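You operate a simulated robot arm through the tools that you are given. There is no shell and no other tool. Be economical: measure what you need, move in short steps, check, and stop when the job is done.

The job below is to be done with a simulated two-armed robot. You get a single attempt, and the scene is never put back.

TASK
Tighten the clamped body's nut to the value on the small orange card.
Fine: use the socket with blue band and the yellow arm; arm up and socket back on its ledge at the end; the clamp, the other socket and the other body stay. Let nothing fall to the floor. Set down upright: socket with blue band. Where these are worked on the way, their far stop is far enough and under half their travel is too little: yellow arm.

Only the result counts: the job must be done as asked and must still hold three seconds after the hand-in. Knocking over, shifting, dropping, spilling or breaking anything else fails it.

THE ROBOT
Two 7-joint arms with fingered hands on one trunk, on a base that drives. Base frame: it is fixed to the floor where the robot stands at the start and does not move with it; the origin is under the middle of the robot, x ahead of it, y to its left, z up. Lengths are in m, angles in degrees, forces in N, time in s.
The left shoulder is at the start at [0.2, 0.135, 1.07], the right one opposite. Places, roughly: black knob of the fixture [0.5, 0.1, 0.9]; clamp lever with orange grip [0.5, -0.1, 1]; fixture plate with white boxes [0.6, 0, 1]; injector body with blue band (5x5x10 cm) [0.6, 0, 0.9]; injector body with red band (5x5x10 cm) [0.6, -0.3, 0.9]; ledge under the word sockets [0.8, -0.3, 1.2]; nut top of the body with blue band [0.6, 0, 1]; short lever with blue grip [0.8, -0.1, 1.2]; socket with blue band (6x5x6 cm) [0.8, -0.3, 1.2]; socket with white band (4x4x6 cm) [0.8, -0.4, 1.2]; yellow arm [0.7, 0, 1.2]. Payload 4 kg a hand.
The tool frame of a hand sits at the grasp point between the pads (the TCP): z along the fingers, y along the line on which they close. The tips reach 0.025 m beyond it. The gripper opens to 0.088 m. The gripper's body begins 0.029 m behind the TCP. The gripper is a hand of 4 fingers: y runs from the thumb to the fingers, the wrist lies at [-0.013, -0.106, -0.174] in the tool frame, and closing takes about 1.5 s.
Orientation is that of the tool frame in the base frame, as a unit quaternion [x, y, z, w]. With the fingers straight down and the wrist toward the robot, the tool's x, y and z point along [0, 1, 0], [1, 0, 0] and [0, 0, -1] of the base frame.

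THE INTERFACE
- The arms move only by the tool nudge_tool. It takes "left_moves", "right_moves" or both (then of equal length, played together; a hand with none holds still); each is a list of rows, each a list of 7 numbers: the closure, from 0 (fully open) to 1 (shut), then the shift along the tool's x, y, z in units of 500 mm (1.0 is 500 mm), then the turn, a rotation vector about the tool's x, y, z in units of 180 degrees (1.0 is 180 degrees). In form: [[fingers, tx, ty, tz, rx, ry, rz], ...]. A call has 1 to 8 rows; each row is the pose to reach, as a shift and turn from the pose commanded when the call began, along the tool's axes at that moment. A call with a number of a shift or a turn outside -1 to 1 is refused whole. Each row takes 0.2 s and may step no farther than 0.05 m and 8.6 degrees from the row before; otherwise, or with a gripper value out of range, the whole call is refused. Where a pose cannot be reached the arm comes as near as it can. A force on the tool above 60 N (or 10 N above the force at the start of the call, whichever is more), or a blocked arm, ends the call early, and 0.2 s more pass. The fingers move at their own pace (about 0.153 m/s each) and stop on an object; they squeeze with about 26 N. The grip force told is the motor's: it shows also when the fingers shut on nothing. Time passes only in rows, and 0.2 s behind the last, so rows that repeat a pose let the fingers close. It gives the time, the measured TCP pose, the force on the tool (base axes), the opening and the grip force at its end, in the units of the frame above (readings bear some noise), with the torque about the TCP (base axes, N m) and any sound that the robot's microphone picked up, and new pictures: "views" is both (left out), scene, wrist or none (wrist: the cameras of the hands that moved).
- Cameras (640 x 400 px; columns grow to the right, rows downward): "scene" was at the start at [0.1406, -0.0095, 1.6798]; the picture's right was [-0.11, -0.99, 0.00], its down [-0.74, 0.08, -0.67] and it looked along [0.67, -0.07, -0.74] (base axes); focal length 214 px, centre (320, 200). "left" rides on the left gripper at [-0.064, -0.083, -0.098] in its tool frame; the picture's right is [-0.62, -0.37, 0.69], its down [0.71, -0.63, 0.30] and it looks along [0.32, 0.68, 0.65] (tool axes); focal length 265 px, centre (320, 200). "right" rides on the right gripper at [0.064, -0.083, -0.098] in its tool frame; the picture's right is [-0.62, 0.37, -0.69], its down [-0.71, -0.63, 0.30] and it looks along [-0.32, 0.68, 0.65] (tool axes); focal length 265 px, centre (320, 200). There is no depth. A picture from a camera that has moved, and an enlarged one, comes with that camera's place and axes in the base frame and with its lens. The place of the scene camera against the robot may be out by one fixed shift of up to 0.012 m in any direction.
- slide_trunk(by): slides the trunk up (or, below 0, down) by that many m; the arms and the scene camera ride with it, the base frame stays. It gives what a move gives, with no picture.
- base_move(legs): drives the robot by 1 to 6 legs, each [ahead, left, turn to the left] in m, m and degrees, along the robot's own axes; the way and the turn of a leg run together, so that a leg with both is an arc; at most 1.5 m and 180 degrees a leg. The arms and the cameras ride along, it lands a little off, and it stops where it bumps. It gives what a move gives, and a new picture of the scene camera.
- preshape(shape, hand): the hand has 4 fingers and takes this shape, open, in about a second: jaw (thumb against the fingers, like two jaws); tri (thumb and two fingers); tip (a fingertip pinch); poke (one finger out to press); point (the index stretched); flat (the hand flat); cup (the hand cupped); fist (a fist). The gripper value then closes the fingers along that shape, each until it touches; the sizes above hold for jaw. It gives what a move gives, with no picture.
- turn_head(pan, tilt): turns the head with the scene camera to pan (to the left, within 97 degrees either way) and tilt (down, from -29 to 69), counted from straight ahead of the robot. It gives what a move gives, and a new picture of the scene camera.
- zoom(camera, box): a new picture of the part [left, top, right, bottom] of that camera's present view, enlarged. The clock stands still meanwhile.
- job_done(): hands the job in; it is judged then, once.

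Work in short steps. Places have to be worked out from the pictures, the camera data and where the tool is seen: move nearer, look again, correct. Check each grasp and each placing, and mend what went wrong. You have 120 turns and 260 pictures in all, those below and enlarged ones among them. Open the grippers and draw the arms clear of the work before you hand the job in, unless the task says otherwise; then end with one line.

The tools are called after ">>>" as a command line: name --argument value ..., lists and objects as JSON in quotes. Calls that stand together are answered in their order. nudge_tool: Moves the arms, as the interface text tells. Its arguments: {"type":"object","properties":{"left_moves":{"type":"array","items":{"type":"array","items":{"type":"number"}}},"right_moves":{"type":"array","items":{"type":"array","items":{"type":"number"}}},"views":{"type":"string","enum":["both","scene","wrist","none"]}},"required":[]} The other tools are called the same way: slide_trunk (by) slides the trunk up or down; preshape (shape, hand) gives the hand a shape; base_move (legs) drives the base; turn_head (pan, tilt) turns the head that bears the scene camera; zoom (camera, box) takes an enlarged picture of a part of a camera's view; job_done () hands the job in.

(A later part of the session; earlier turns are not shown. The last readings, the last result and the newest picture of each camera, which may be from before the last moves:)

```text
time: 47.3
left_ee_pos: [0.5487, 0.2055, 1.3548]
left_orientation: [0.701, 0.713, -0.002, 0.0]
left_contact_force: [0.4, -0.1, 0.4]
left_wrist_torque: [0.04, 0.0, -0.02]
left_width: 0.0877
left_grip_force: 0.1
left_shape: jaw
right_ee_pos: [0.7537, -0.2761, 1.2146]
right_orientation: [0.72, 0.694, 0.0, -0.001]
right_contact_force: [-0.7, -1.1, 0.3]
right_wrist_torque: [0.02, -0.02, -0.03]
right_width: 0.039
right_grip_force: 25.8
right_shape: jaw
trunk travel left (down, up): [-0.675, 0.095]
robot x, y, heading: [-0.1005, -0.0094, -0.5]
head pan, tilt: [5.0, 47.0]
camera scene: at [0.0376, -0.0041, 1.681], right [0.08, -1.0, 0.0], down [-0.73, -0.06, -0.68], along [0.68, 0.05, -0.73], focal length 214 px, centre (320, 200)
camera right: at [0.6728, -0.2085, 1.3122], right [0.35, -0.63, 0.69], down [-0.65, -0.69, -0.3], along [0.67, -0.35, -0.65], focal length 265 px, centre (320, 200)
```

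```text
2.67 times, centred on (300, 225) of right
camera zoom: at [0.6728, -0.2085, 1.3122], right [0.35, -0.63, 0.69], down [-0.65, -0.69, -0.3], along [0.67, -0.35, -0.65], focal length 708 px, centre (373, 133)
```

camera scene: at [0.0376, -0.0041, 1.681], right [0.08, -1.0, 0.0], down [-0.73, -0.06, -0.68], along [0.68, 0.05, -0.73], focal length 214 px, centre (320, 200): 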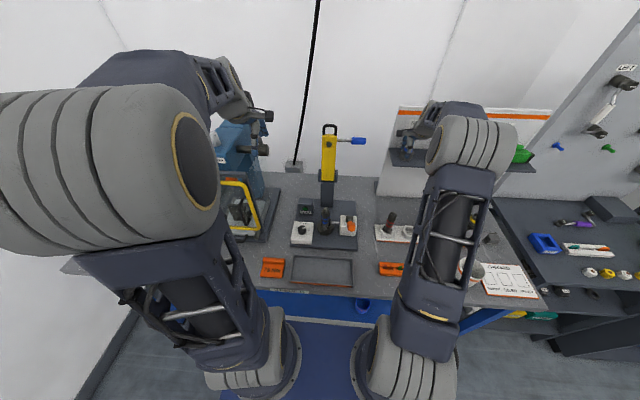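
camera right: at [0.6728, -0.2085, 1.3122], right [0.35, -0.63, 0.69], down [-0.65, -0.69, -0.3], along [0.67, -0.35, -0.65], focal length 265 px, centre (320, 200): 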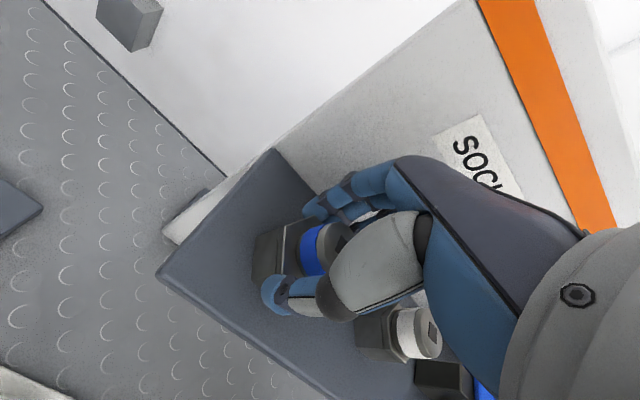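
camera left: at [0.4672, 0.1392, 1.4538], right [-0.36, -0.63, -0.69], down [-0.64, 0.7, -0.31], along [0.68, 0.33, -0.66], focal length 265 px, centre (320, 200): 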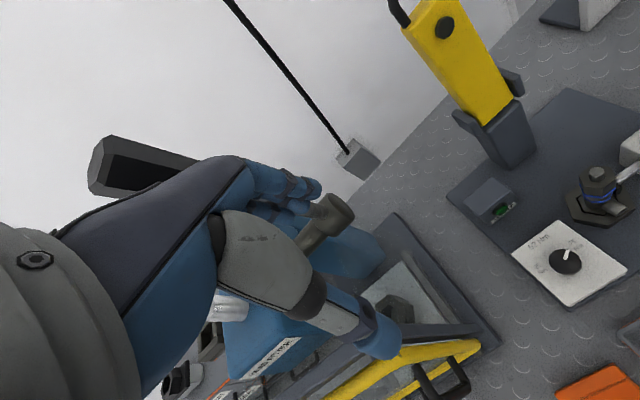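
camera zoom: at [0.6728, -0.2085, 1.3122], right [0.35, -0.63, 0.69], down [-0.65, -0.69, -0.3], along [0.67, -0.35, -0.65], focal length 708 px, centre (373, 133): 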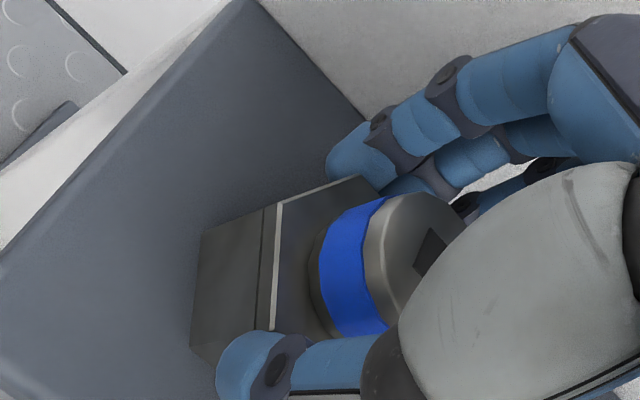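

Gripped on the hex flats. Lifting straight up 8 cm to test.

>>> nudge_tool --right_moves '[[0.9, 0, 0, -0.03, 0, 0, 0], [0.9, 0, 0, -0.08, 0, 0, 0], [0.9, 0, -0.03, -0.16, 0, 0, 0]]' --views "wrist"

>>> zoom --camera "scene" --box '[380, 90, 460, 180]'

```text
time: 48.1
left_ee_pos: [0.5498, 0.205, 1.355]
left_orientation: [0.701, 0.713, -0.002, 0.001]
left_contact_force: [0.2, -1.0, -0.3]
left_wrist_torque: [-0.01, 0.03, 0.01]
left_width: 0.0878
left_grip_force: 0.1
left_shape: jaw
right_ee_pos: [0.7352, -0.2733, 1.2933]
right_orientation: [0.719, 0.695, 0.001, -0.001]
right_contact_force: [0.5, -0.6, -2.1]
right_wrist_torque: [0.04, 0.02, -0.02]
right_width: 0.0389
right_grip_force: 26.1
right_shape: jaw
trunk travel left (down, up): [-0.675, 0.095]
robot x, y, heading: [-0.1067, -0.0078, -0.5]
head pan, tilt: [5.0, 47.0]
camera right: at [0.6548, -0.2063, 1.3927], right [0.35, -0.63, 0.69], down [-0.65, -0.69, -0.3], along [0.67, -0.35, -0.66], focal length 265 px, centre (320, 200)
```

right: 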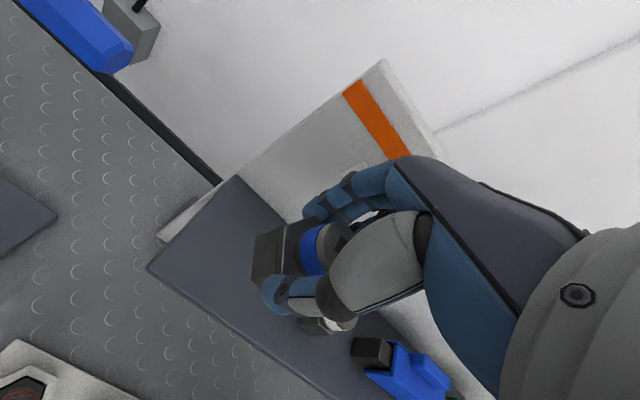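

```text
4.44 times, centred on (420, 135) of scene
camera zoom: at [0.038, -0.0042, 1.681], right [0.08, -1.0, 0.0], down [-0.73, -0.06, -0.68], along [0.68, 0.05, -0.73], focal length 953 px, centre (-124, 489)
```

zoom: 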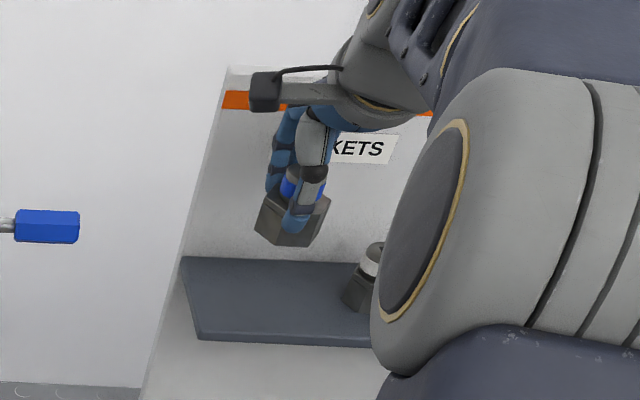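

Secure hold. Note the ledge grasp pose: TCP (0.7537, −0.2761, 1.2146). I'll retreat in x, then carry toward the nut, staying clear of the blue lever and yellow arm.

>>> nudge_tool --right_moves '[[0.9, 0, -0.09, -0.02, 0, 0, 0], [0.9, 0, -0.18, -0.04, 0, 0, 0], [0.9, -0.003, -0.27, -0.06, 0, 0, 0], [0.9, -0.006, -0.35, -0.074, 0, 0, 0], [0.9, 0.085, -0.355, -0.06, 0, 0, 0], [0.9, 0.175, -0.36, -0.04, 0, 0, 0], [0.9, 0.265, -0.363, -0.02, 0, 0, 0], [0.9, 0.355, -0.365, 0.0, 0, 0, 0]]' --views "both"

```text
time: 49.9
left_ee_pos: [0.548, 0.207, 1.3549]
left_orientation: [0.701, 0.714, -0.002, 0.001]
left_contact_force: [-0.1, -0.4, 0.1]
left_wrist_torque: [0.01, -0.05, 0.01]
left_width: 0.0876
left_grip_force: 0.1
left_shape: jaw
right_ee_pos: [0.5624, -0.093, 1.2985]
right_orientation: [0.719, 0.695, 0.0, -0.001]
right_contact_force: [0.5, -0.6, -1.3]
right_wrist_torque: [0.0, -0.01, 0.01]
right_width: 0.0387
right_grip_force: 26.1
right_shape: jaw
trunk travel left (down, up): [-0.675, 0.095]
robot x, y, heading: [-0.1076, -0.0042, -0.9]
head pan, tilt: [5.0, 47.0]
camera scene: at [0.0374, -0.0044, 1.6811], right [0.08, -1.0, 0.0], down [-0.73, -0.06, -0.68], along [0.68, 0.05, -0.73], focal length 214 px, centre (320, 200)
camera right: at [0.4806, -0.0252, 1.3984], right [0.35, -0.63, 0.69], down [-0.65, -0.69, -0.3], along [0.67, -0.35, -0.65], focal length 265 px, centre (320, 200)
```

scene: 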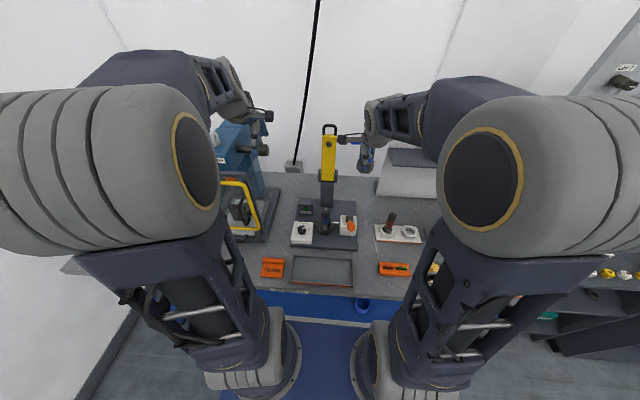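
right: 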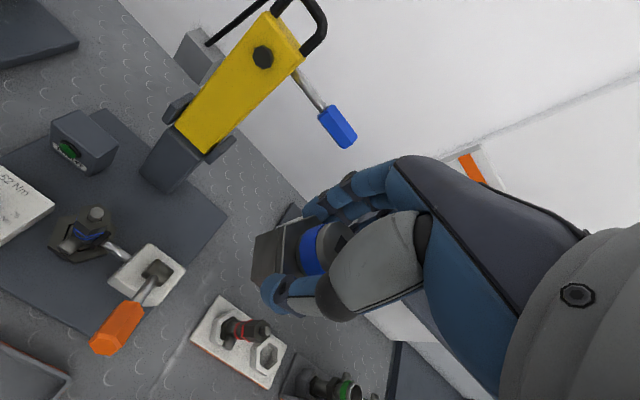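

Refined stud position (0.5815, 0.0155, top 1.034). I'll move above the nut with the socket bottom about 4 cm above the stud, and look.

>>> nudge_tool --right_moves '[[0.9, 0.08, 0.01, 0.03, 0, 0, -0.005], [0.9, 0.16, 0.02, 0.06, 0, 0, -0.011], [0.9, 0.218, 0.031, 0.12, 0, 0, -0.011], [0.9, 0.218, 0.031, 0.21, 0, 0, -0.011], [0.9, 0.218, 0.031, 0.29, 0, 0, -0.011], [0.9, 0.218, 0.031, 0.335, 0, 0, -0.011], [0.9, 0.218, 0.031, 0.335, 0, 0, -0.011]]' --views "both"

>>> zoom --camera "scene" --box '[280, 180, 370, 250]'

>>> zoom --camera "left" --box '[480, 80, 640, 280]'

```text
time: 51.5
left_ee_pos: [0.5484, 0.207, 1.3541]
left_orientation: [0.701, 0.713, -0.001, 0.001]
left_contact_force: [0.1, 1.1, -0.5]
left_wrist_torque: [0.01, -0.01, 0.0]
left_width: 0.0877
left_grip_force: 0.0
left_shape: jaw
right_ee_pos: [0.5797, 0.0171, 1.1278]
right_orientation: [0.707, 0.707, -0.002, -0.002]
right_contact_force: [-0.6, 0.3, -0.7]
right_wrist_torque: [0.02, 0.0, 0.02]
right_width: 0.0385
right_grip_force: 26.2
right_shape: jaw
trunk travel left (down, up): [-0.675, 0.095]
robot x, y, heading: [-0.1037, -0.0092, -0.5]
head pan, tilt: [5.0, 47.0]
camera scene: at [0.0375, -0.0041, 1.681], right [0.08, -1.0, 0.0], down [-0.73, -0.06, -0.68], along [0.68, 0.05, -0.73], focal length 214 px, centre (320, 200)
camera right: at [0.4967, 0.0823, 1.2266], right [0.37, -0.62, 0.69], down [-0.63, -0.71, -0.3], along [0.68, -0.32, -0.65], focal length 265 px, centre (320, 200)
```

scene: 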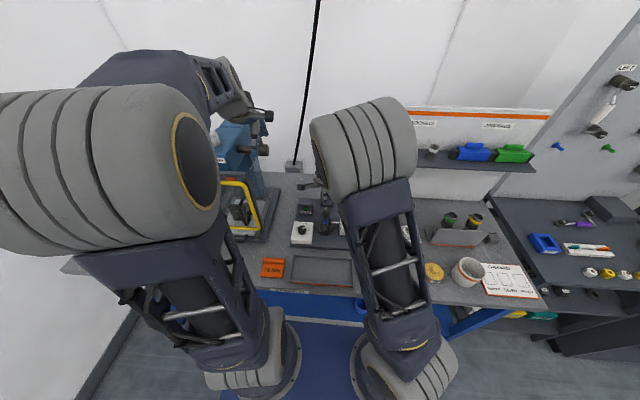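
right: 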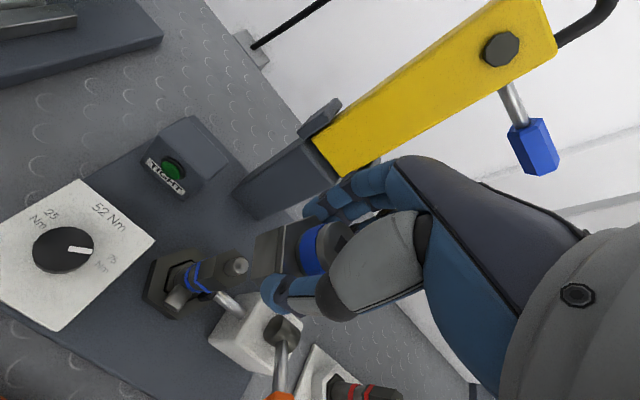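

```text
5.71 times, centred on (325, 215) of scene
camera zoom: at [0.0375, -0.0041, 1.681], right [0.08, -1.0, 0.0], down [-0.73, -0.06, -0.68], along [0.68, 0.05, -0.73], focal length 1226 px, centre (291, 114)
```

zoom: 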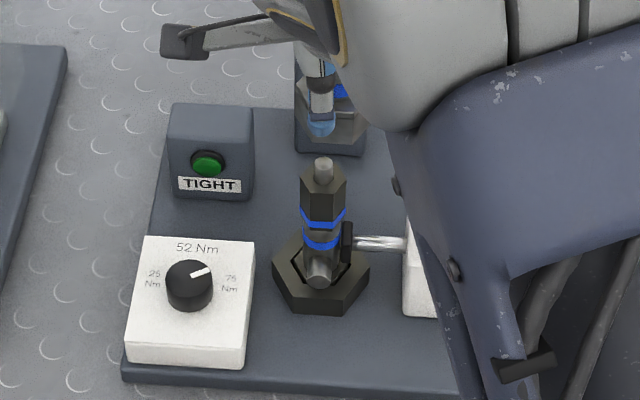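

```text
2.00 times, centred on (560, 180) of left
camera zoom: at [0.4676, 0.1393, 1.4532], right [-0.36, -0.63, -0.69], down [-0.64, 0.7, -0.31], along [0.68, 0.33, -0.66], focal length 531 px, centre (-160, 240)
```

zoom: 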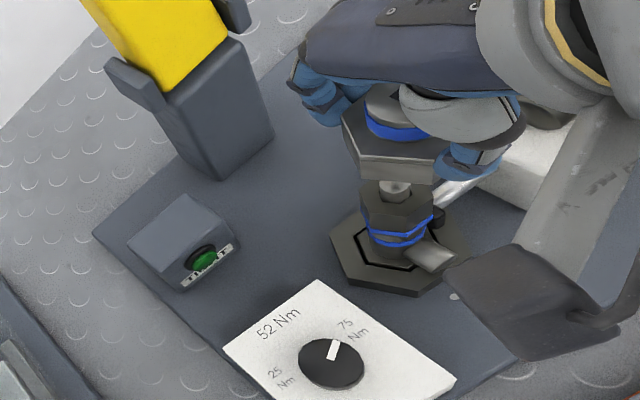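

Close to aligned; zooming tightly to measure the lateral offset from both cameras.

>>> zoom --camera "scene" --box '[310, 180, 350, 220]'

>>> zoom --camera "left" --box '[550, 100, 620, 220]'

>>> zoom --camera "right" --box '[180, 200, 360, 320]'

```text
10.00 times, centred on (330, 200) of scene
camera zoom: at [0.0375, -0.0041, 1.681], right [0.08, -1.0, 0.0], down [-0.73, -0.06, -0.68], along [0.68, 0.05, -0.73], focal length 2145 px, centre (220, 200)
```

zoom: 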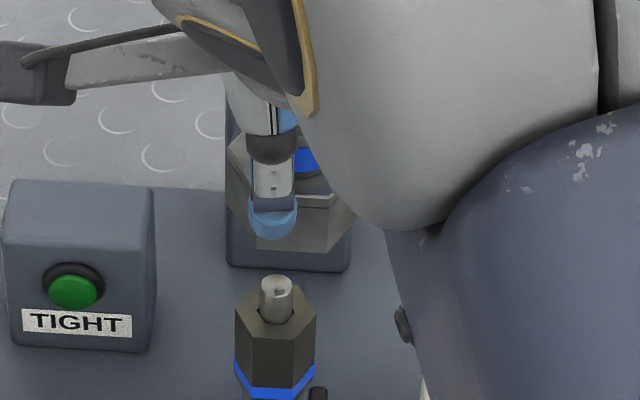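

```text
3.33 times, centred on (585, 160) of left
camera zoom: at [0.4676, 0.1393, 1.4532], right [-0.36, -0.63, -0.69], down [-0.64, 0.7, -0.31], along [0.68, 0.33, -0.66], focal length 885 px, centre (-563, 333)
```

zoom: 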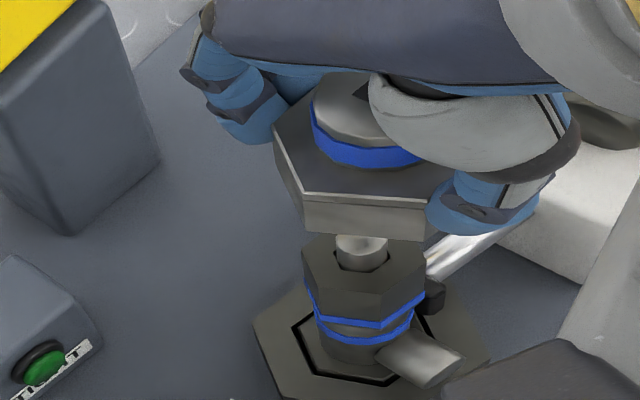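

```text
3.33 times, centred on (270, 260) of right
camera zoom: at [0.4967, 0.0823, 1.2266], right [0.37, -0.62, 0.69], down [-0.63, -0.71, -0.3], along [0.68, -0.32, -0.65], focal length 885 px, centre (487, 0)
```

zoom: 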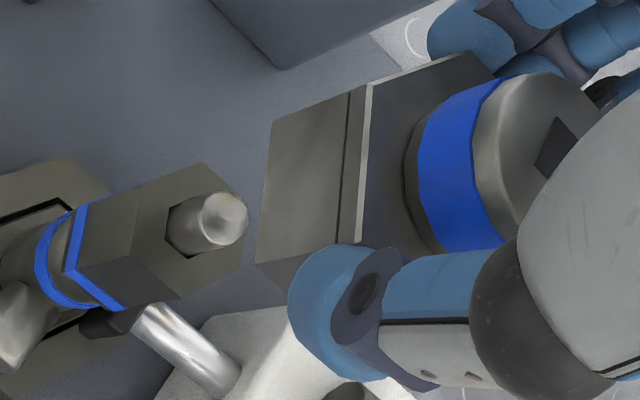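

Both hexes are aligned in yaw. All three views suggest the socket needs about +3 mm in x and +3 mm in y. I'll shift and lower to just above the nut.

>>> nudge_tool --right_moves '[[0.9, 0.007, 0.006, 0.02, 0, 0, 0], [0.9, 0.007, 0.006, 0.06, 0, 0, 0], [0.9, 0.007, 0.006, 0.1, 0, 0, 0], [0.9, 0.007, 0.006, 0.1, 0, 0, 0]]' --views "wrist"

>>> zoom --camera "scene" --box '[310, 180, 350, 220]'

>>> zoom --camera "left" --box '[550, 100, 620, 220]'

>>> zoom --camera "right" --box '[180, 200, 360, 320]'

```text
time: 52.5
left_ee_pos: [0.5479, 0.2065, 1.3545]
left_orientation: [0.701, 0.713, -0.002, 0.001]
left_contact_force: [0.1, -0.3, -0.5]
left_wrist_torque: [-0.01, 0.0, -0.02]
left_width: 0.0879
left_grip_force: 0.1
left_shape: jaw
right_ee_pos: [0.5827, 0.0178, 1.0773]
right_orientation: [0.707, 0.708, 0.0, 0.0]
right_contact_force: [0.0, -0.2, -1.1]
right_wrist_torque: [0.03, 0.04, -0.01]
right_width: 0.0387
right_grip_force: 26.1
right_shape: jaw
trunk travel left (down, up): [-0.675, 0.095]
robot x, y, heading: [-0.103, -0.0076, -0.5]
head pan, tilt: [5.0, 47.0]
camera right: at [0.4995, 0.084, 1.1764], right [0.37, -0.62, 0.69], down [-0.63, -0.71, -0.3], along [0.68, -0.32, -0.65], focal length 265 px, centre (320, 200)
```

right: 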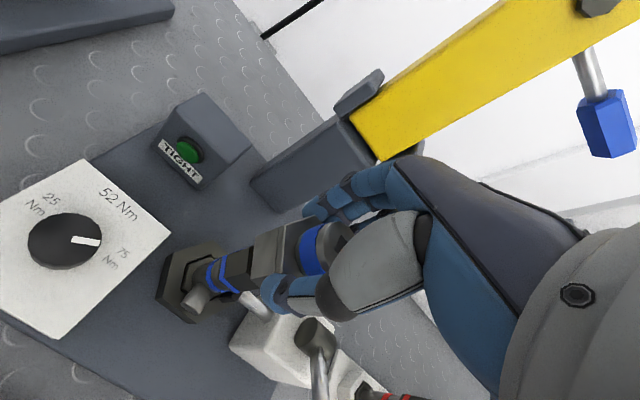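

```text
10.00 times, centred on (330, 200) of scene
camera zoom: at [0.0375, -0.0041, 1.681], right [0.08, -1.0, 0.0], down [-0.73, -0.06, -0.68], along [0.68, 0.05, -0.73], focal length 2145 px, centre (220, 200)
```

zoom: 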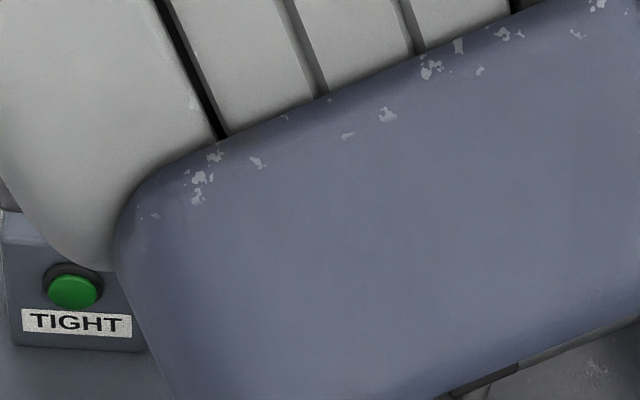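

```text
3.33 times, centred on (585, 160) of left
camera zoom: at [0.4676, 0.1393, 1.4532], right [-0.36, -0.63, -0.69], down [-0.64, 0.7, -0.31], along [0.68, 0.33, -0.66], focal length 885 px, centre (-563, 333)
```

zoom: 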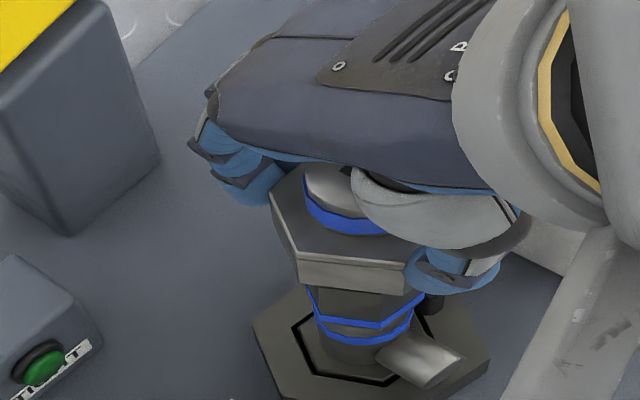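

```text
3.33 times, centred on (270, 260) of right
camera zoom: at [0.4995, 0.084, 1.1764], right [0.37, -0.62, 0.69], down [-0.63, -0.71, -0.3], along [0.68, -0.32, -0.65], focal length 885 px, centre (487, 0)
```

zoom: 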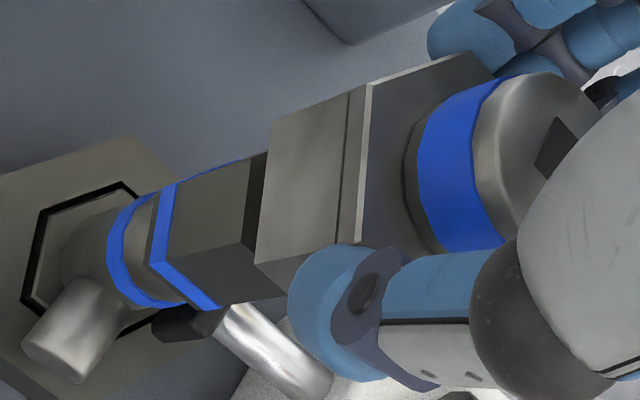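

The right view shows near-perfect alignment in one diagonal. I'll lower gently, watching the force.

>>> nudge_tool --right_moves '[[0.9, 0, 0, 0.01, 0, 0, 0], [0.9, 0, 0, 0.02, 0, 0, 0], [0.9, 0, 0, 0.03, 0, 0, 0], [0.9, 0, 0, 0.036, 0, 0, 0]]' --views "none"

>>> zoom --camera "right" --box '[180, 200, 360, 320]'

>>> zoom --camera "left" --box '[550, 100, 620, 220]'

```text
time: 53.5
left_ee_pos: [0.5475, 0.2061, 1.3545]
left_orientation: [0.7, 0.714, -0.002, 0.0]
left_contact_force: [-0.1, -0.6, 0.3]
left_wrist_torque: [0.01, 0.04, 0.01]
left_width: 0.0879
left_grip_force: 0.1
left_shape: jaw
right_ee_pos: [0.5838, 0.0207, 1.0598]
right_orientation: [0.707, 0.707, 0.0, 0.0]
right_contact_force: [-0.1, 0.7, 1.8]
right_wrist_torque: [0.0, 0.02, -0.01]
right_width: 0.0386
right_grip_force: 25.4
right_shape: jaw
trunk travel left (down, up): [-0.675, 0.095]
robot x, y, heading: [-0.1065, -0.012, -0.3]
head pan, tilt: [5.0, 47.0]
```

```text
3.33 times, centred on (270, 260) of right
camera zoom: at [0.4995, 0.0852, 1.1588], right [0.37, -0.62, 0.69], down [-0.63, -0.71, -0.3], along [0.68, -0.32, -0.65], focal length 885 px, centre (487, 0)
```

zoom: 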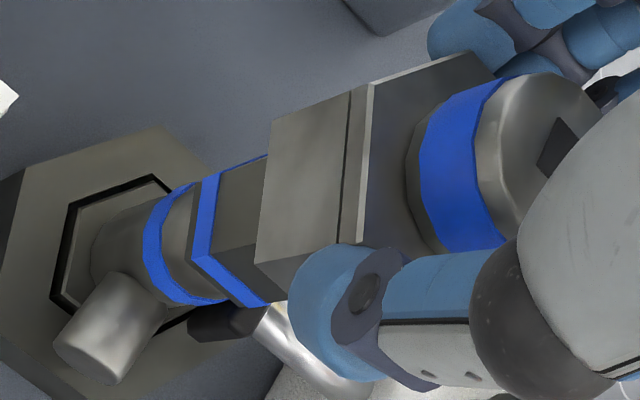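

```text
3.33 times, centred on (585, 160) of left
camera zoom: at [0.4676, 0.1393, 1.4533], right [-0.36, -0.63, -0.69], down [-0.64, 0.7, -0.31], along [0.68, 0.33, -0.66], focal length 885 px, centre (-563, 333)
```

zoom: 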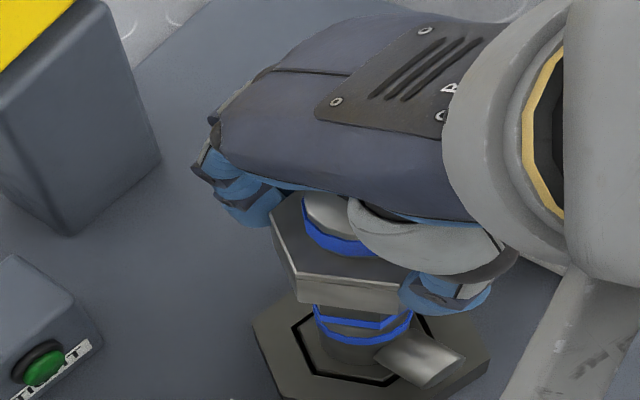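

No contact yet; the socket's lower rim is right at the nut's top. Continuing down in small steps.

>>> nudge_tool --right_moves '[[0.9, 0, 0, 0.006, 0, 0, 0], [0.9, 0, 0, 0.012, 0, 0, 0], [0.9, 0, 0, 0.018, 0, 0, 0], [0.9, 0, 0, 0.024, 0, 0, 0]]' --views "none"

>>> zoom --camera "right" --box '[180, 200, 360, 320]'

```text
time: 54.5
left_ee_pos: [0.5486, 0.2062, 1.3542]
left_orientation: [0.701, 0.713, -0.002, 0.001]
left_contact_force: [0.6, 0.6, -0.4]
left_wrist_torque: [0.01, 0.06, 0.0]
left_width: 0.0876
left_grip_force: 0.1
left_shape: jaw
right_ee_pos: [0.5806, 0.0214, 1.0452]
right_orientation: [0.706, 0.708, -0.002, -0.002]
right_contact_force: [3.3, 0.6, -1.5]
right_wrist_torque: [0.06, -0.13, 0.05]
right_width: 0.0395
right_grip_force: 25.9
right_shape: jaw
trunk travel left (down, up): [-0.675, 0.095]
robot x, y, heading: [-0.1056, -0.0093, -0.7]
head pan, tilt: [5.0, 47.0]
```

```text
3.33 times, centred on (270, 260) of right
camera zoom: at [0.4978, 0.0856, 1.1446], right [0.37, -0.62, 0.69], down [-0.63, -0.72, -0.3], along [0.68, -0.32, -0.66], focal length 885 px, centre (487, 0)
```

zoom: 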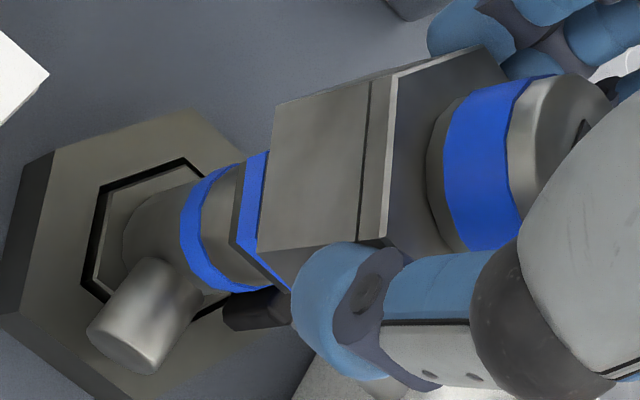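

The socket has gone down over the nut almost to the blue ring with little force. I'll press a few mm more to find the seat.

>>> nudge_tool --right_moves '[[0.9, 0, 0, 0.006, 0, 0, 0], [0.9, 0, 0, 0.012, 0, 0, 0], [0.9, 0, 0, 0.012, 0, 0, 0]]' --views "none"

>>> zoom --camera "right" --box '[180, 200, 360, 320]'

>>> zoom --camera "left" --box '[550, 100, 620, 220]'

```text
time: 55.3
left_ee_pos: [0.5487, 0.2058, 1.3543]
left_orientation: [0.701, 0.714, -0.002, 0.0]
left_contact_force: [0.0, -0.7, -0.1]
left_wrist_torque: [0.0, 0.0, 0.01]
left_width: 0.0879
left_grip_force: 0.1
left_shape: jaw
right_ee_pos: [0.5819, 0.0209, 1.0427]
right_orientation: [0.707, 0.707, 0.0, -0.001]
right_contact_force: [-2.3, 2.4, -1.1]
right_wrist_torque: [0.03, 0.04, 0.06]
right_width: 0.0393
right_grip_force: 25.9
right_shape: jaw
trunk travel left (down, up): [-0.675, 0.095]
robot x, y, heading: [-0.1073, -0.0093, -0.5]
head pan, tilt: [5.0, 47.0]
```

```text
3.33 times, centred on (270, 260) of right
camera zoom: at [0.4992, 0.0853, 1.1407], right [0.37, -0.62, 0.69], down [-0.63, -0.72, -0.3], along [0.68, -0.32, -0.65], focal length 885 px, centre (487, 0)
```

zoom: 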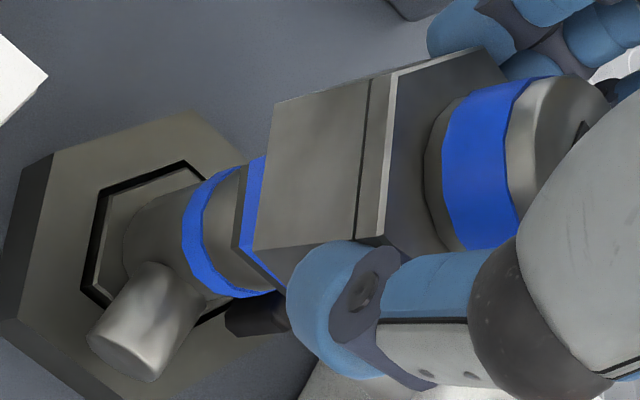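

```text
3.33 times, centred on (585, 160) of left
camera zoom: at [0.4675, 0.1394, 1.4532], right [-0.36, -0.63, -0.69], down [-0.64, 0.7, -0.31], along [0.68, 0.33, -0.66], focal length 885 px, centre (-563, 333)
```

zoom: 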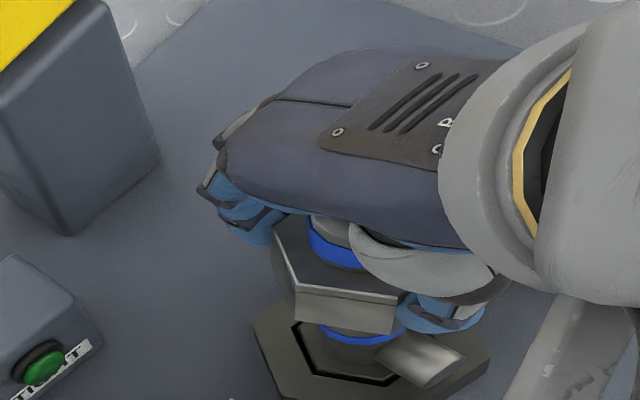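

It seems seated. I'll open the hand and rise straight up.

>>> nudge_tool --right_moves '[[0.5, 0, 0, -0.006, 0, 0, 0], [0.2, 0, 0, -0.006, 0, 0, 0], [0.0, 0, 0, -0.006, 0, 0, 0], [0, 0, 0, -0.006, 0, 0, 0], [0, 0, 0, -0.06, 0, 0, 0], [0, 0, 0, -0.14, 0, 0, 0], [0, 0, 0, -0.22, 0, 0, 0]]' --views "wrist"

>>> zoom --camera "left" --box '[480, 80, 640, 280]'

```text
time: 56.9
left_ee_pos: [0.5487, 0.2058, 1.3543]
left_orientation: [0.701, 0.713, -0.001, 0.001]
left_contact_force: [0.9, 0.3, 0.3]
left_wrist_torque: [0.01, 0.0, 0.01]
left_width: 0.0877
left_grip_force: 0.1
left_shape: jaw
right_ee_pos: [0.5837, 0.02, 1.15]
right_orientation: [0.707, 0.708, 0.0, 0.0]
right_contact_force: [-1.2, -0.2, 1.0]
right_wrist_torque: [-0.03, 0.05, -0.02]
right_width: 0.0877
right_grip_force: 0.2
right_shape: jaw
trunk travel left (down, up): [-0.675, 0.095]
robot x, y, heading: [-0.1056, -0.0094, -0.6]
head pan, tilt: [5.0, 47.0]
camera right: at [0.5007, 0.0853, 1.2494], right [0.37, -0.62, 0.69], down [-0.63, -0.72, -0.3], along [0.68, -0.32, -0.65], focal length 265 px, centre (320, 200)
```

right: 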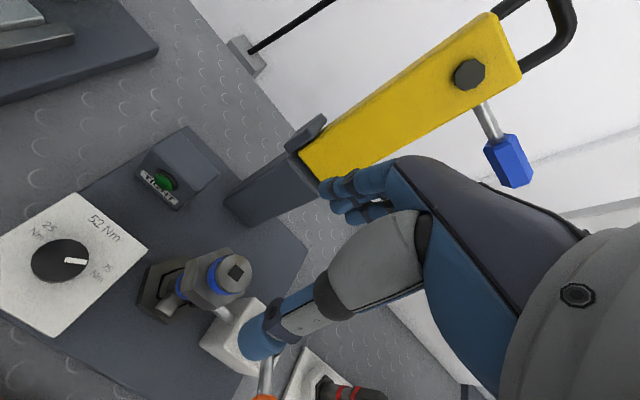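

```text
2.00 times, centred on (560, 180) of left
camera zoom: at [0.4678, 0.1395, 1.4531], right [-0.36, -0.63, -0.69], down [-0.64, 0.7, -0.31], along [0.68, 0.33, -0.66], focal length 531 px, centre (-160, 240)
```

zoom: 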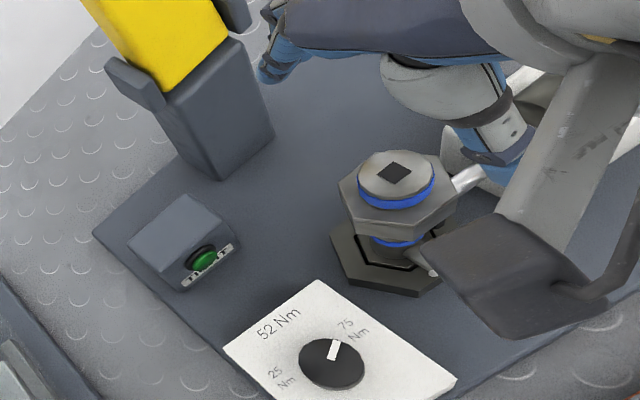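

The socket sits upright on the nut with the drive square facing up. Now I'll withdraw the right hand to the right and bring the left hand toward the yellow arm's loop handle (bar near (0.76, 0.015, 1.29)).

>>> nudge_tool --left_moves '[[0, -0.026, 0.05, -0.03, 0, 0, 0], [0, -0.052, 0.1, -0.06, 0, 0, 0], [0, -0.078, 0.15, -0.09, 0, 0, 0], [0, -0.104, 0.2, -0.11, 0, 0, 0], [0, -0.13, 0.25, -0.13, 0, 0, 0], [0, -0.156, 0.3, -0.13, 0, 0, 0], [0, -0.182, 0.35, -0.13, 0, 0, 0], [0, -0.21, 0.4, -0.13, 0, 0, 0]]' --right_moves '[[0, 0, 0, -0.08, 0, 0, 0], [0, 0, 0, -0.16, 0, 0, 0], [0, -0.06, -0.02, -0.22, 0, 0, 0], [0, -0.14, -0.06, -0.26, 0, 0, 0], [0, -0.22, -0.1, -0.3, 0, 0, 0], [0, -0.31, -0.12, -0.32, 0, 0, 0], [0, -0.4, -0.13, -0.34, 0, 0, 0], [0, -0.48, -0.14, -0.36, 0, 0, 0]]' --views "both"

```text
time: 58.7
left_ee_pos: [0.7535, 0.1022, 1.4189]
left_orientation: [0.701, 0.713, -0.002, 0.001]
left_contact_force: [-0.3, -0.1, 1.0]
left_wrist_torque: [0.01, -0.03, 0.0]
left_width: 0.0878
left_grip_force: 0.1
left_shape: jaw
right_ee_pos: [0.5135, -0.2204, 1.3321]
right_orientation: [0.707, 0.708, -0.001, 0.0]
right_contact_force: [0.7, 0.5, 0.7]
right_wrist_torque: [-0.01, -0.04, 0.0]
right_width: 0.0882
right_grip_force: 0.1
right_shape: jaw
trunk travel left (down, up): [-0.675, 0.095]
robot x, y, heading: [-0.1046, -0.0067, -0.5]
head pan, tilt: [5.0, 47.0]
camera scene: at [0.0371, -0.0037, 1.6811], right [0.08, -1.0, 0.0], down [-0.73, -0.06, -0.68], along [0.68, 0.05, -0.73], focal length 214 px, centre (320, 200)
camera right: at [0.43, -0.155, 1.4304], right [0.37, -0.62, 0.69], down [-0.63, -0.72, -0.3], along [0.68, -0.32, -0.65], focal length 265 px, centre (320, 200)
camera left: at [0.6722, 0.0354, 1.5169], right [-0.36, -0.63, -0.69], down [-0.64, 0.7, -0.31], along [0.68, 0.33, -0.66], focal length 265 px, centre (320, 200)
```

scene: 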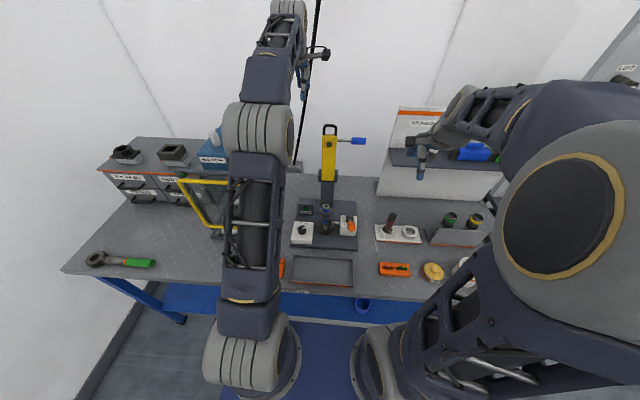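
right: 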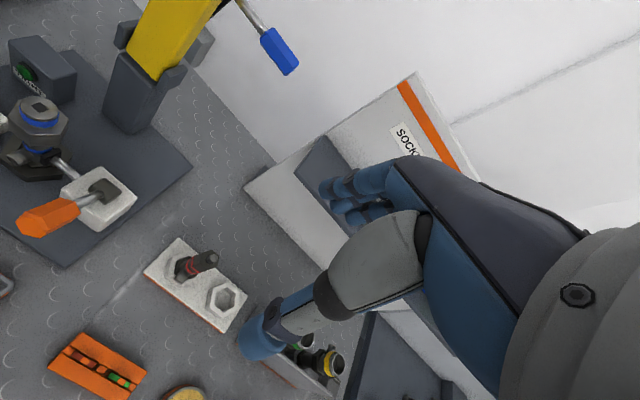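
left: 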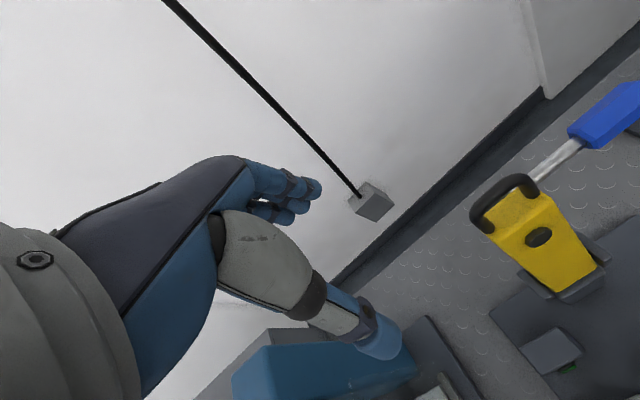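

Bar confirmed at (0.756, 0.015, 1.295). I'll move the left hand above it and lower so the fingers straddle it, thumb in front and fingers behind.

>>> nudge_tool --left_moves '[[0.1, -0.09, 0.004, 0, 0, 0, 0], [0.1, -0.174, 0.008, 0.0, 0, 0, 0], [0.1, -0.174, 0.008, 0.08, 0, 0, 0], [0.1, -0.174, 0.008, 0.15, 0, 0, 0]]' --views "both"

>>> zoom --camera "scene" --box '[295, 100, 375, 160]'

```text
time: 59.7
left_ee_pos: [0.7578, 0.0166, 1.3405]
left_orientation: [0.701, 0.713, -0.002, 0.001]
left_contact_force: [-0.1, 0.0, -0.3]
left_wrist_torque: [-0.03, -0.03, 0.01]
left_width: 0.079
left_grip_force: 0.0
left_shape: jaw
right_ee_pos: [0.5137, -0.2201, 1.3317]
right_orientation: [0.708, 0.707, 0.0, -0.001]
right_contact_force: [0.6, 0.5, 0.3]
right_wrist_torque: [-0.02, 0.02, -0.04]
right_width: 0.088
right_grip_force: 0.0
right_shape: jaw
trunk travel left (down, up): [-0.675, 0.095]
robot x, y, heading: [-0.1033, -0.0108, -0.5]
head pan, tilt: [5.0, 47.0]
camera scene: at [0.0375, -0.0042, 1.6811], right [0.08, -1.0, 0.0], down [-0.73, -0.06, -0.68], along [0.68, 0.05, -0.73], focal length 214 px, centre (320, 200)
camera left: at [0.6776, -0.0496, 1.44], right [-0.36, -0.63, -0.69], down [-0.64, 0.7, -0.31], along [0.68, 0.33, -0.66], focal length 265 px, centre (320, 200)
```

scene: 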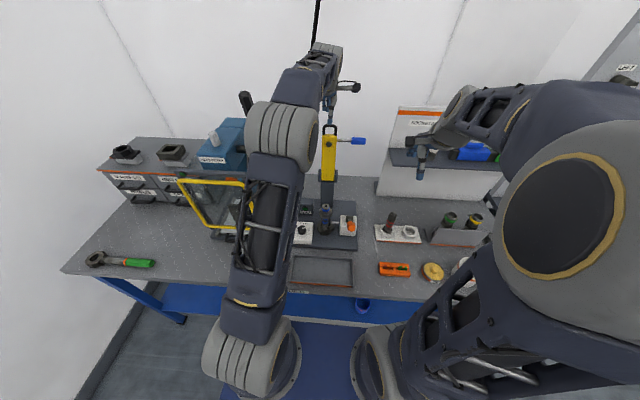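
left: 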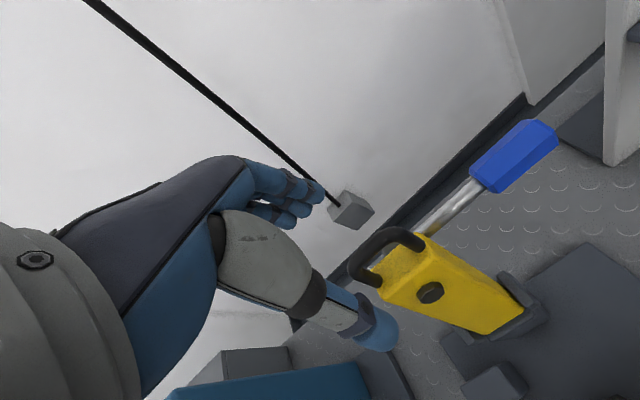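

```text
6.67 times, centred on (335, 130) of scene
camera zoom: at [0.0375, -0.0042, 1.6811], right [0.08, -1.0, 0.0], down [-0.73, -0.06, -0.68], along [0.68, 0.05, -0.73], focal length 1430 px, centre (220, 667)
```

zoom: 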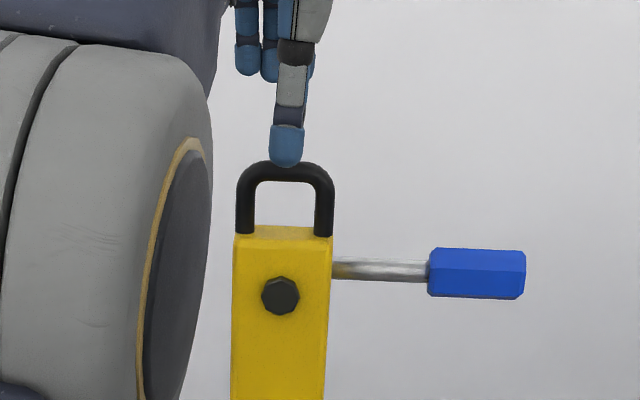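

Aligned. Lowering over the bar and closing to a loose cage.

>>> nudge_tool --left_moves '[[0.1, 0.0, 0, 0.05, 0, 0, 0], [0.1, 0, 0, 0.09, 0, 0, 0], [0.4, 0, 0, 0.09, 0, 0, 0], [0.7, 0, 0, 0.09, 0, 0, 0], [0.78, 0, 0, 0.09, 0, 0, 0], [0.78, 0, 0, 0.09, 0, 0, 0]]' --views "wrist"

>>> zoom --camera "scene" --box '[295, 100, 375, 160]'

```text
time: 61.1
left_ee_pos: [0.7572, 0.0179, 1.2968]
left_orientation: [0.7, 0.714, -0.002, 0.0]
left_contact_force: [0.9, 1.0, 0.4]
left_wrist_torque: [-0.02, -0.02, -0.02]
left_width: 0.0197
left_grip_force: 0.0
left_shape: jaw
right_ee_pos: [0.5144, -0.22, 1.3319]
right_orientation: [0.707, 0.707, 0.0, -0.001]
right_contact_force: [0.4, -0.5, -0.1]
right_wrist_torque: [0.0, -0.05, 0.02]
right_width: 0.088
right_grip_force: 0.0
right_shape: jaw
trunk travel left (down, up): [-0.675, 0.095]
robot x, y, heading: [-0.104, -0.0083, -0.5]
head pan, tilt: [5.0, 47.0]
camera left: at [0.6765, -0.0489, 1.3956], right [-0.36, -0.63, -0.69], down [-0.64, 0.7, -0.31], along [0.68, 0.33, -0.66], focal length 265 px, centre (320, 200)
```

left: 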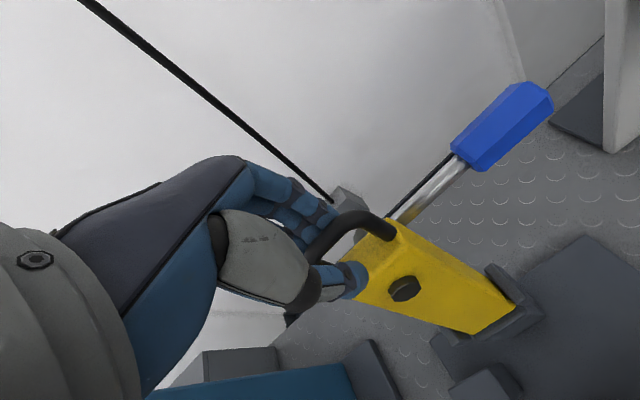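

```text
6.67 times, centred on (335, 130) of scene
camera zoom: at [0.0376, -0.0041, 1.681], right [0.08, -1.0, 0.0], down [-0.73, -0.06, -0.68], along [0.68, 0.05, -0.73], focal length 1430 px, centre (220, 667)
```

zoom: 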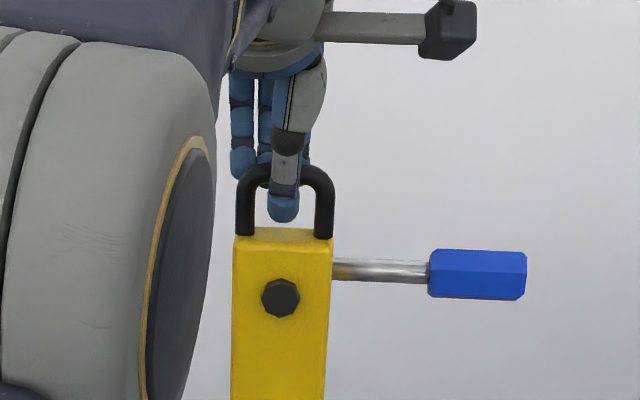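

The fingers cage the bar. I'll swing it along its arc (pivot ≈ (0.757, 1.06), R≈0.235), pitching the hand along, first to 40°.

>>> nudge_tool --left_moves '[[0.78, 0, -0.0654, 0.0046, -0.0444, 0, 0], [0.78, 0, -0.1295, 0.0182, -0.0889, 0, 0], [0.78, 0, -0.191, 0.0406, -0.1333, 0, 0], [0.78, 0, -0.249, 0.0714, -0.1778, 0, 0], [0.78, 0, -0.302, 0.11, -0.2222, 0, 0]]' --views "both"

>>> zoom --camera "right" --box '[0, 0, 320, 200]'

```text
time: 62.3
left_ee_pos: [0.6057, 0.0155, 1.2418]
left_orientation: [0.658, 0.672, 0.243, 0.239]
left_contact_force: [-0.8, 0.2, -1.5]
left_wrist_torque: [0.01, -0.03, 0.03]
left_width: 0.02
left_grip_force: 0.0
left_shape: jaw
right_ee_pos: [0.5133, -0.2203, 1.3305]
right_orientation: [0.707, 0.707, 0.0, 0.0]
right_contact_force: [0.7, -0.8, 0.6]
right_wrist_torque: [-0.01, 0.02, 0.03]
right_width: 0.0878
right_grip_force: 0.1
right_shape: jaw
trunk travel left (down, up): [-0.675, 0.095]
robot x, y, heading: [-0.1084, -0.0064, -0.7]
head pan, tilt: [5.0, 47.0]
camera scene: at [0.0376, -0.0038, 1.6811], right [0.08, -1.0, 0.0], down [-0.73, -0.06, -0.68], along [0.68, 0.05, -0.73], focal length 214 px, centre (320, 200)
camera left: at [0.4799, -0.0533, 1.2639], right [0.17, -0.62, -0.77], down [-0.3, 0.71, -0.64], along [0.94, 0.34, -0.06], focal length 265 px, centre (320, 200)
```

scene: 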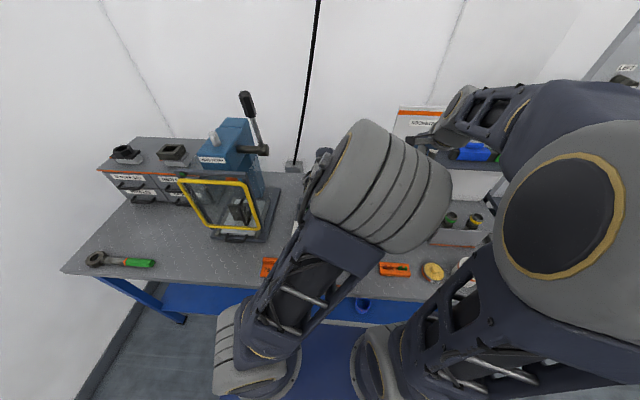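
left: 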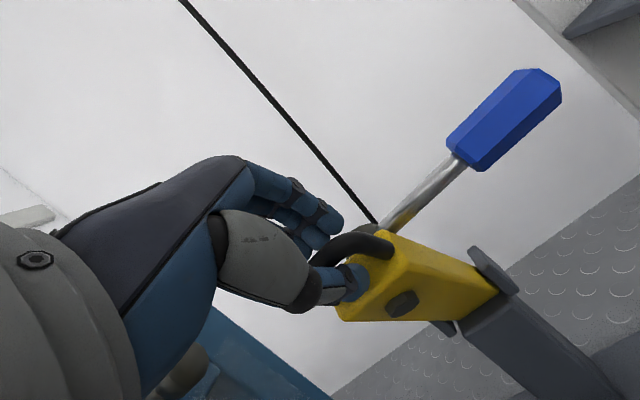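

```text
2.00 times, centred on (160, 100) of right
camera zoom: at [0.4306, -0.1549, 1.4302], right [0.37, -0.62, 0.69], down [-0.63, -0.71, -0.3], along [0.68, -0.32, -0.65], focal length 531 px, centre (640, 400)
```

zoom: 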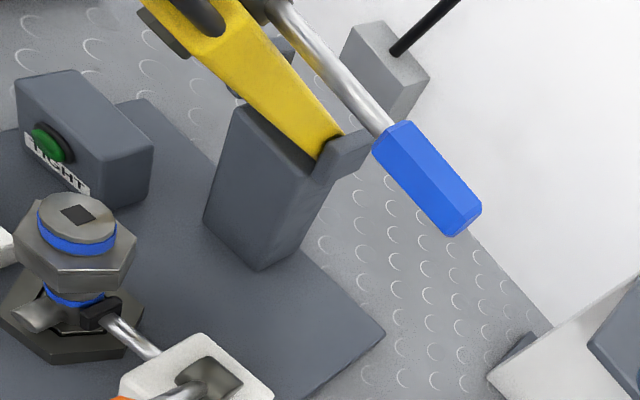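

The arm swings freely with the hand. Continuing the same arc to about 64°.

>>> nudge_tool --left_moves '[[0.78, 0, -0.0654, 0.0046, -0.0444, 0, 0], [0.78, 0, -0.1295, 0.0182, -0.0889, 0, 0], [0.78, 0, -0.191, 0.0406, -0.1333, 0, 0]]' --views "both"

>>> zoom --camera "right" --box '[0, 0, 320, 200]'

```text
time: 63.1
left_ee_pos: [0.5438, 0.0139, 1.1657]
left_orientation: [0.594, 0.606, 0.377, 0.372]
left_contact_force: [0.9, 0.3, -2.4]
left_wrist_torque: [0.02, -0.02, 0.0]
left_width: 0.0199
left_grip_force: 0.1
left_shape: jaw
right_ee_pos: [0.5134, -0.2188, 1.3305]
right_orientation: [0.707, 0.707, 0.0, 0.0]
right_contact_force: [0.2, 0.2, 0.1]
right_wrist_torque: [0.02, -0.01, 0.01]
right_width: 0.088
right_grip_force: 0.0
right_shape: jaw
trunk travel left (down, up): [-0.675, 0.095]
robot x, y, heading: [-0.1042, -0.008, -0.5]
head pan, tilt: [5.0, 47.0]
camera scene: at [0.0373, -0.0039, 1.6811], right [0.08, -1.0, 0.0], down [-0.73, -0.06, -0.68], along [0.68, 0.05, -0.73], focal length 214 px, centre (320, 200)
camera left: at [0.421, -0.0544, 1.1336], right [0.47, -0.61, -0.63], down [-0.02, 0.71, -0.7], along [0.88, 0.34, 0.33], focal length 265 px, centre (320, 200)
```

scene: 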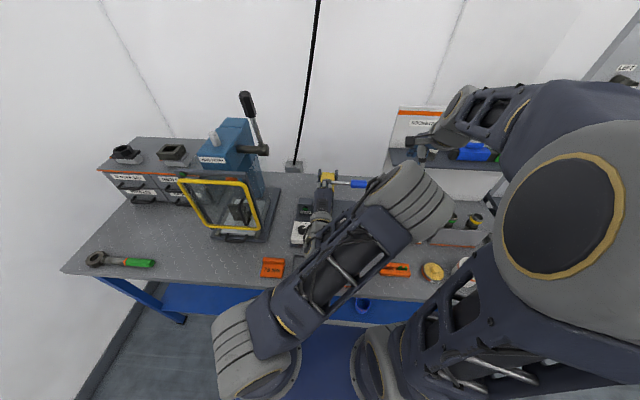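
left: 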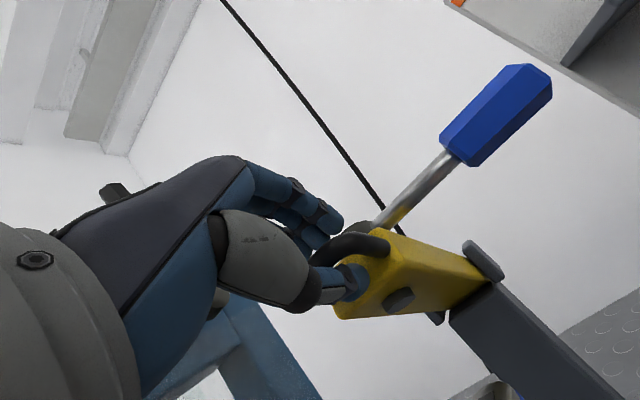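

```text
2.00 times, centred on (160, 100) of right
camera zoom: at [0.4303, -0.1549, 1.4302], right [0.37, -0.62, 0.69], down [-0.63, -0.71, -0.3], along [0.68, -0.32, -0.65], focal length 531 px, centre (640, 400)
```

zoom: 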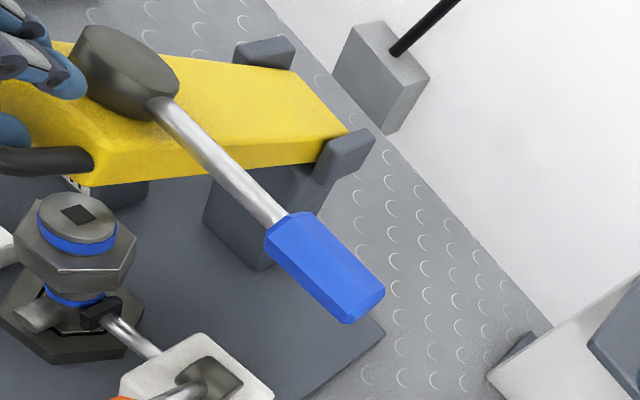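

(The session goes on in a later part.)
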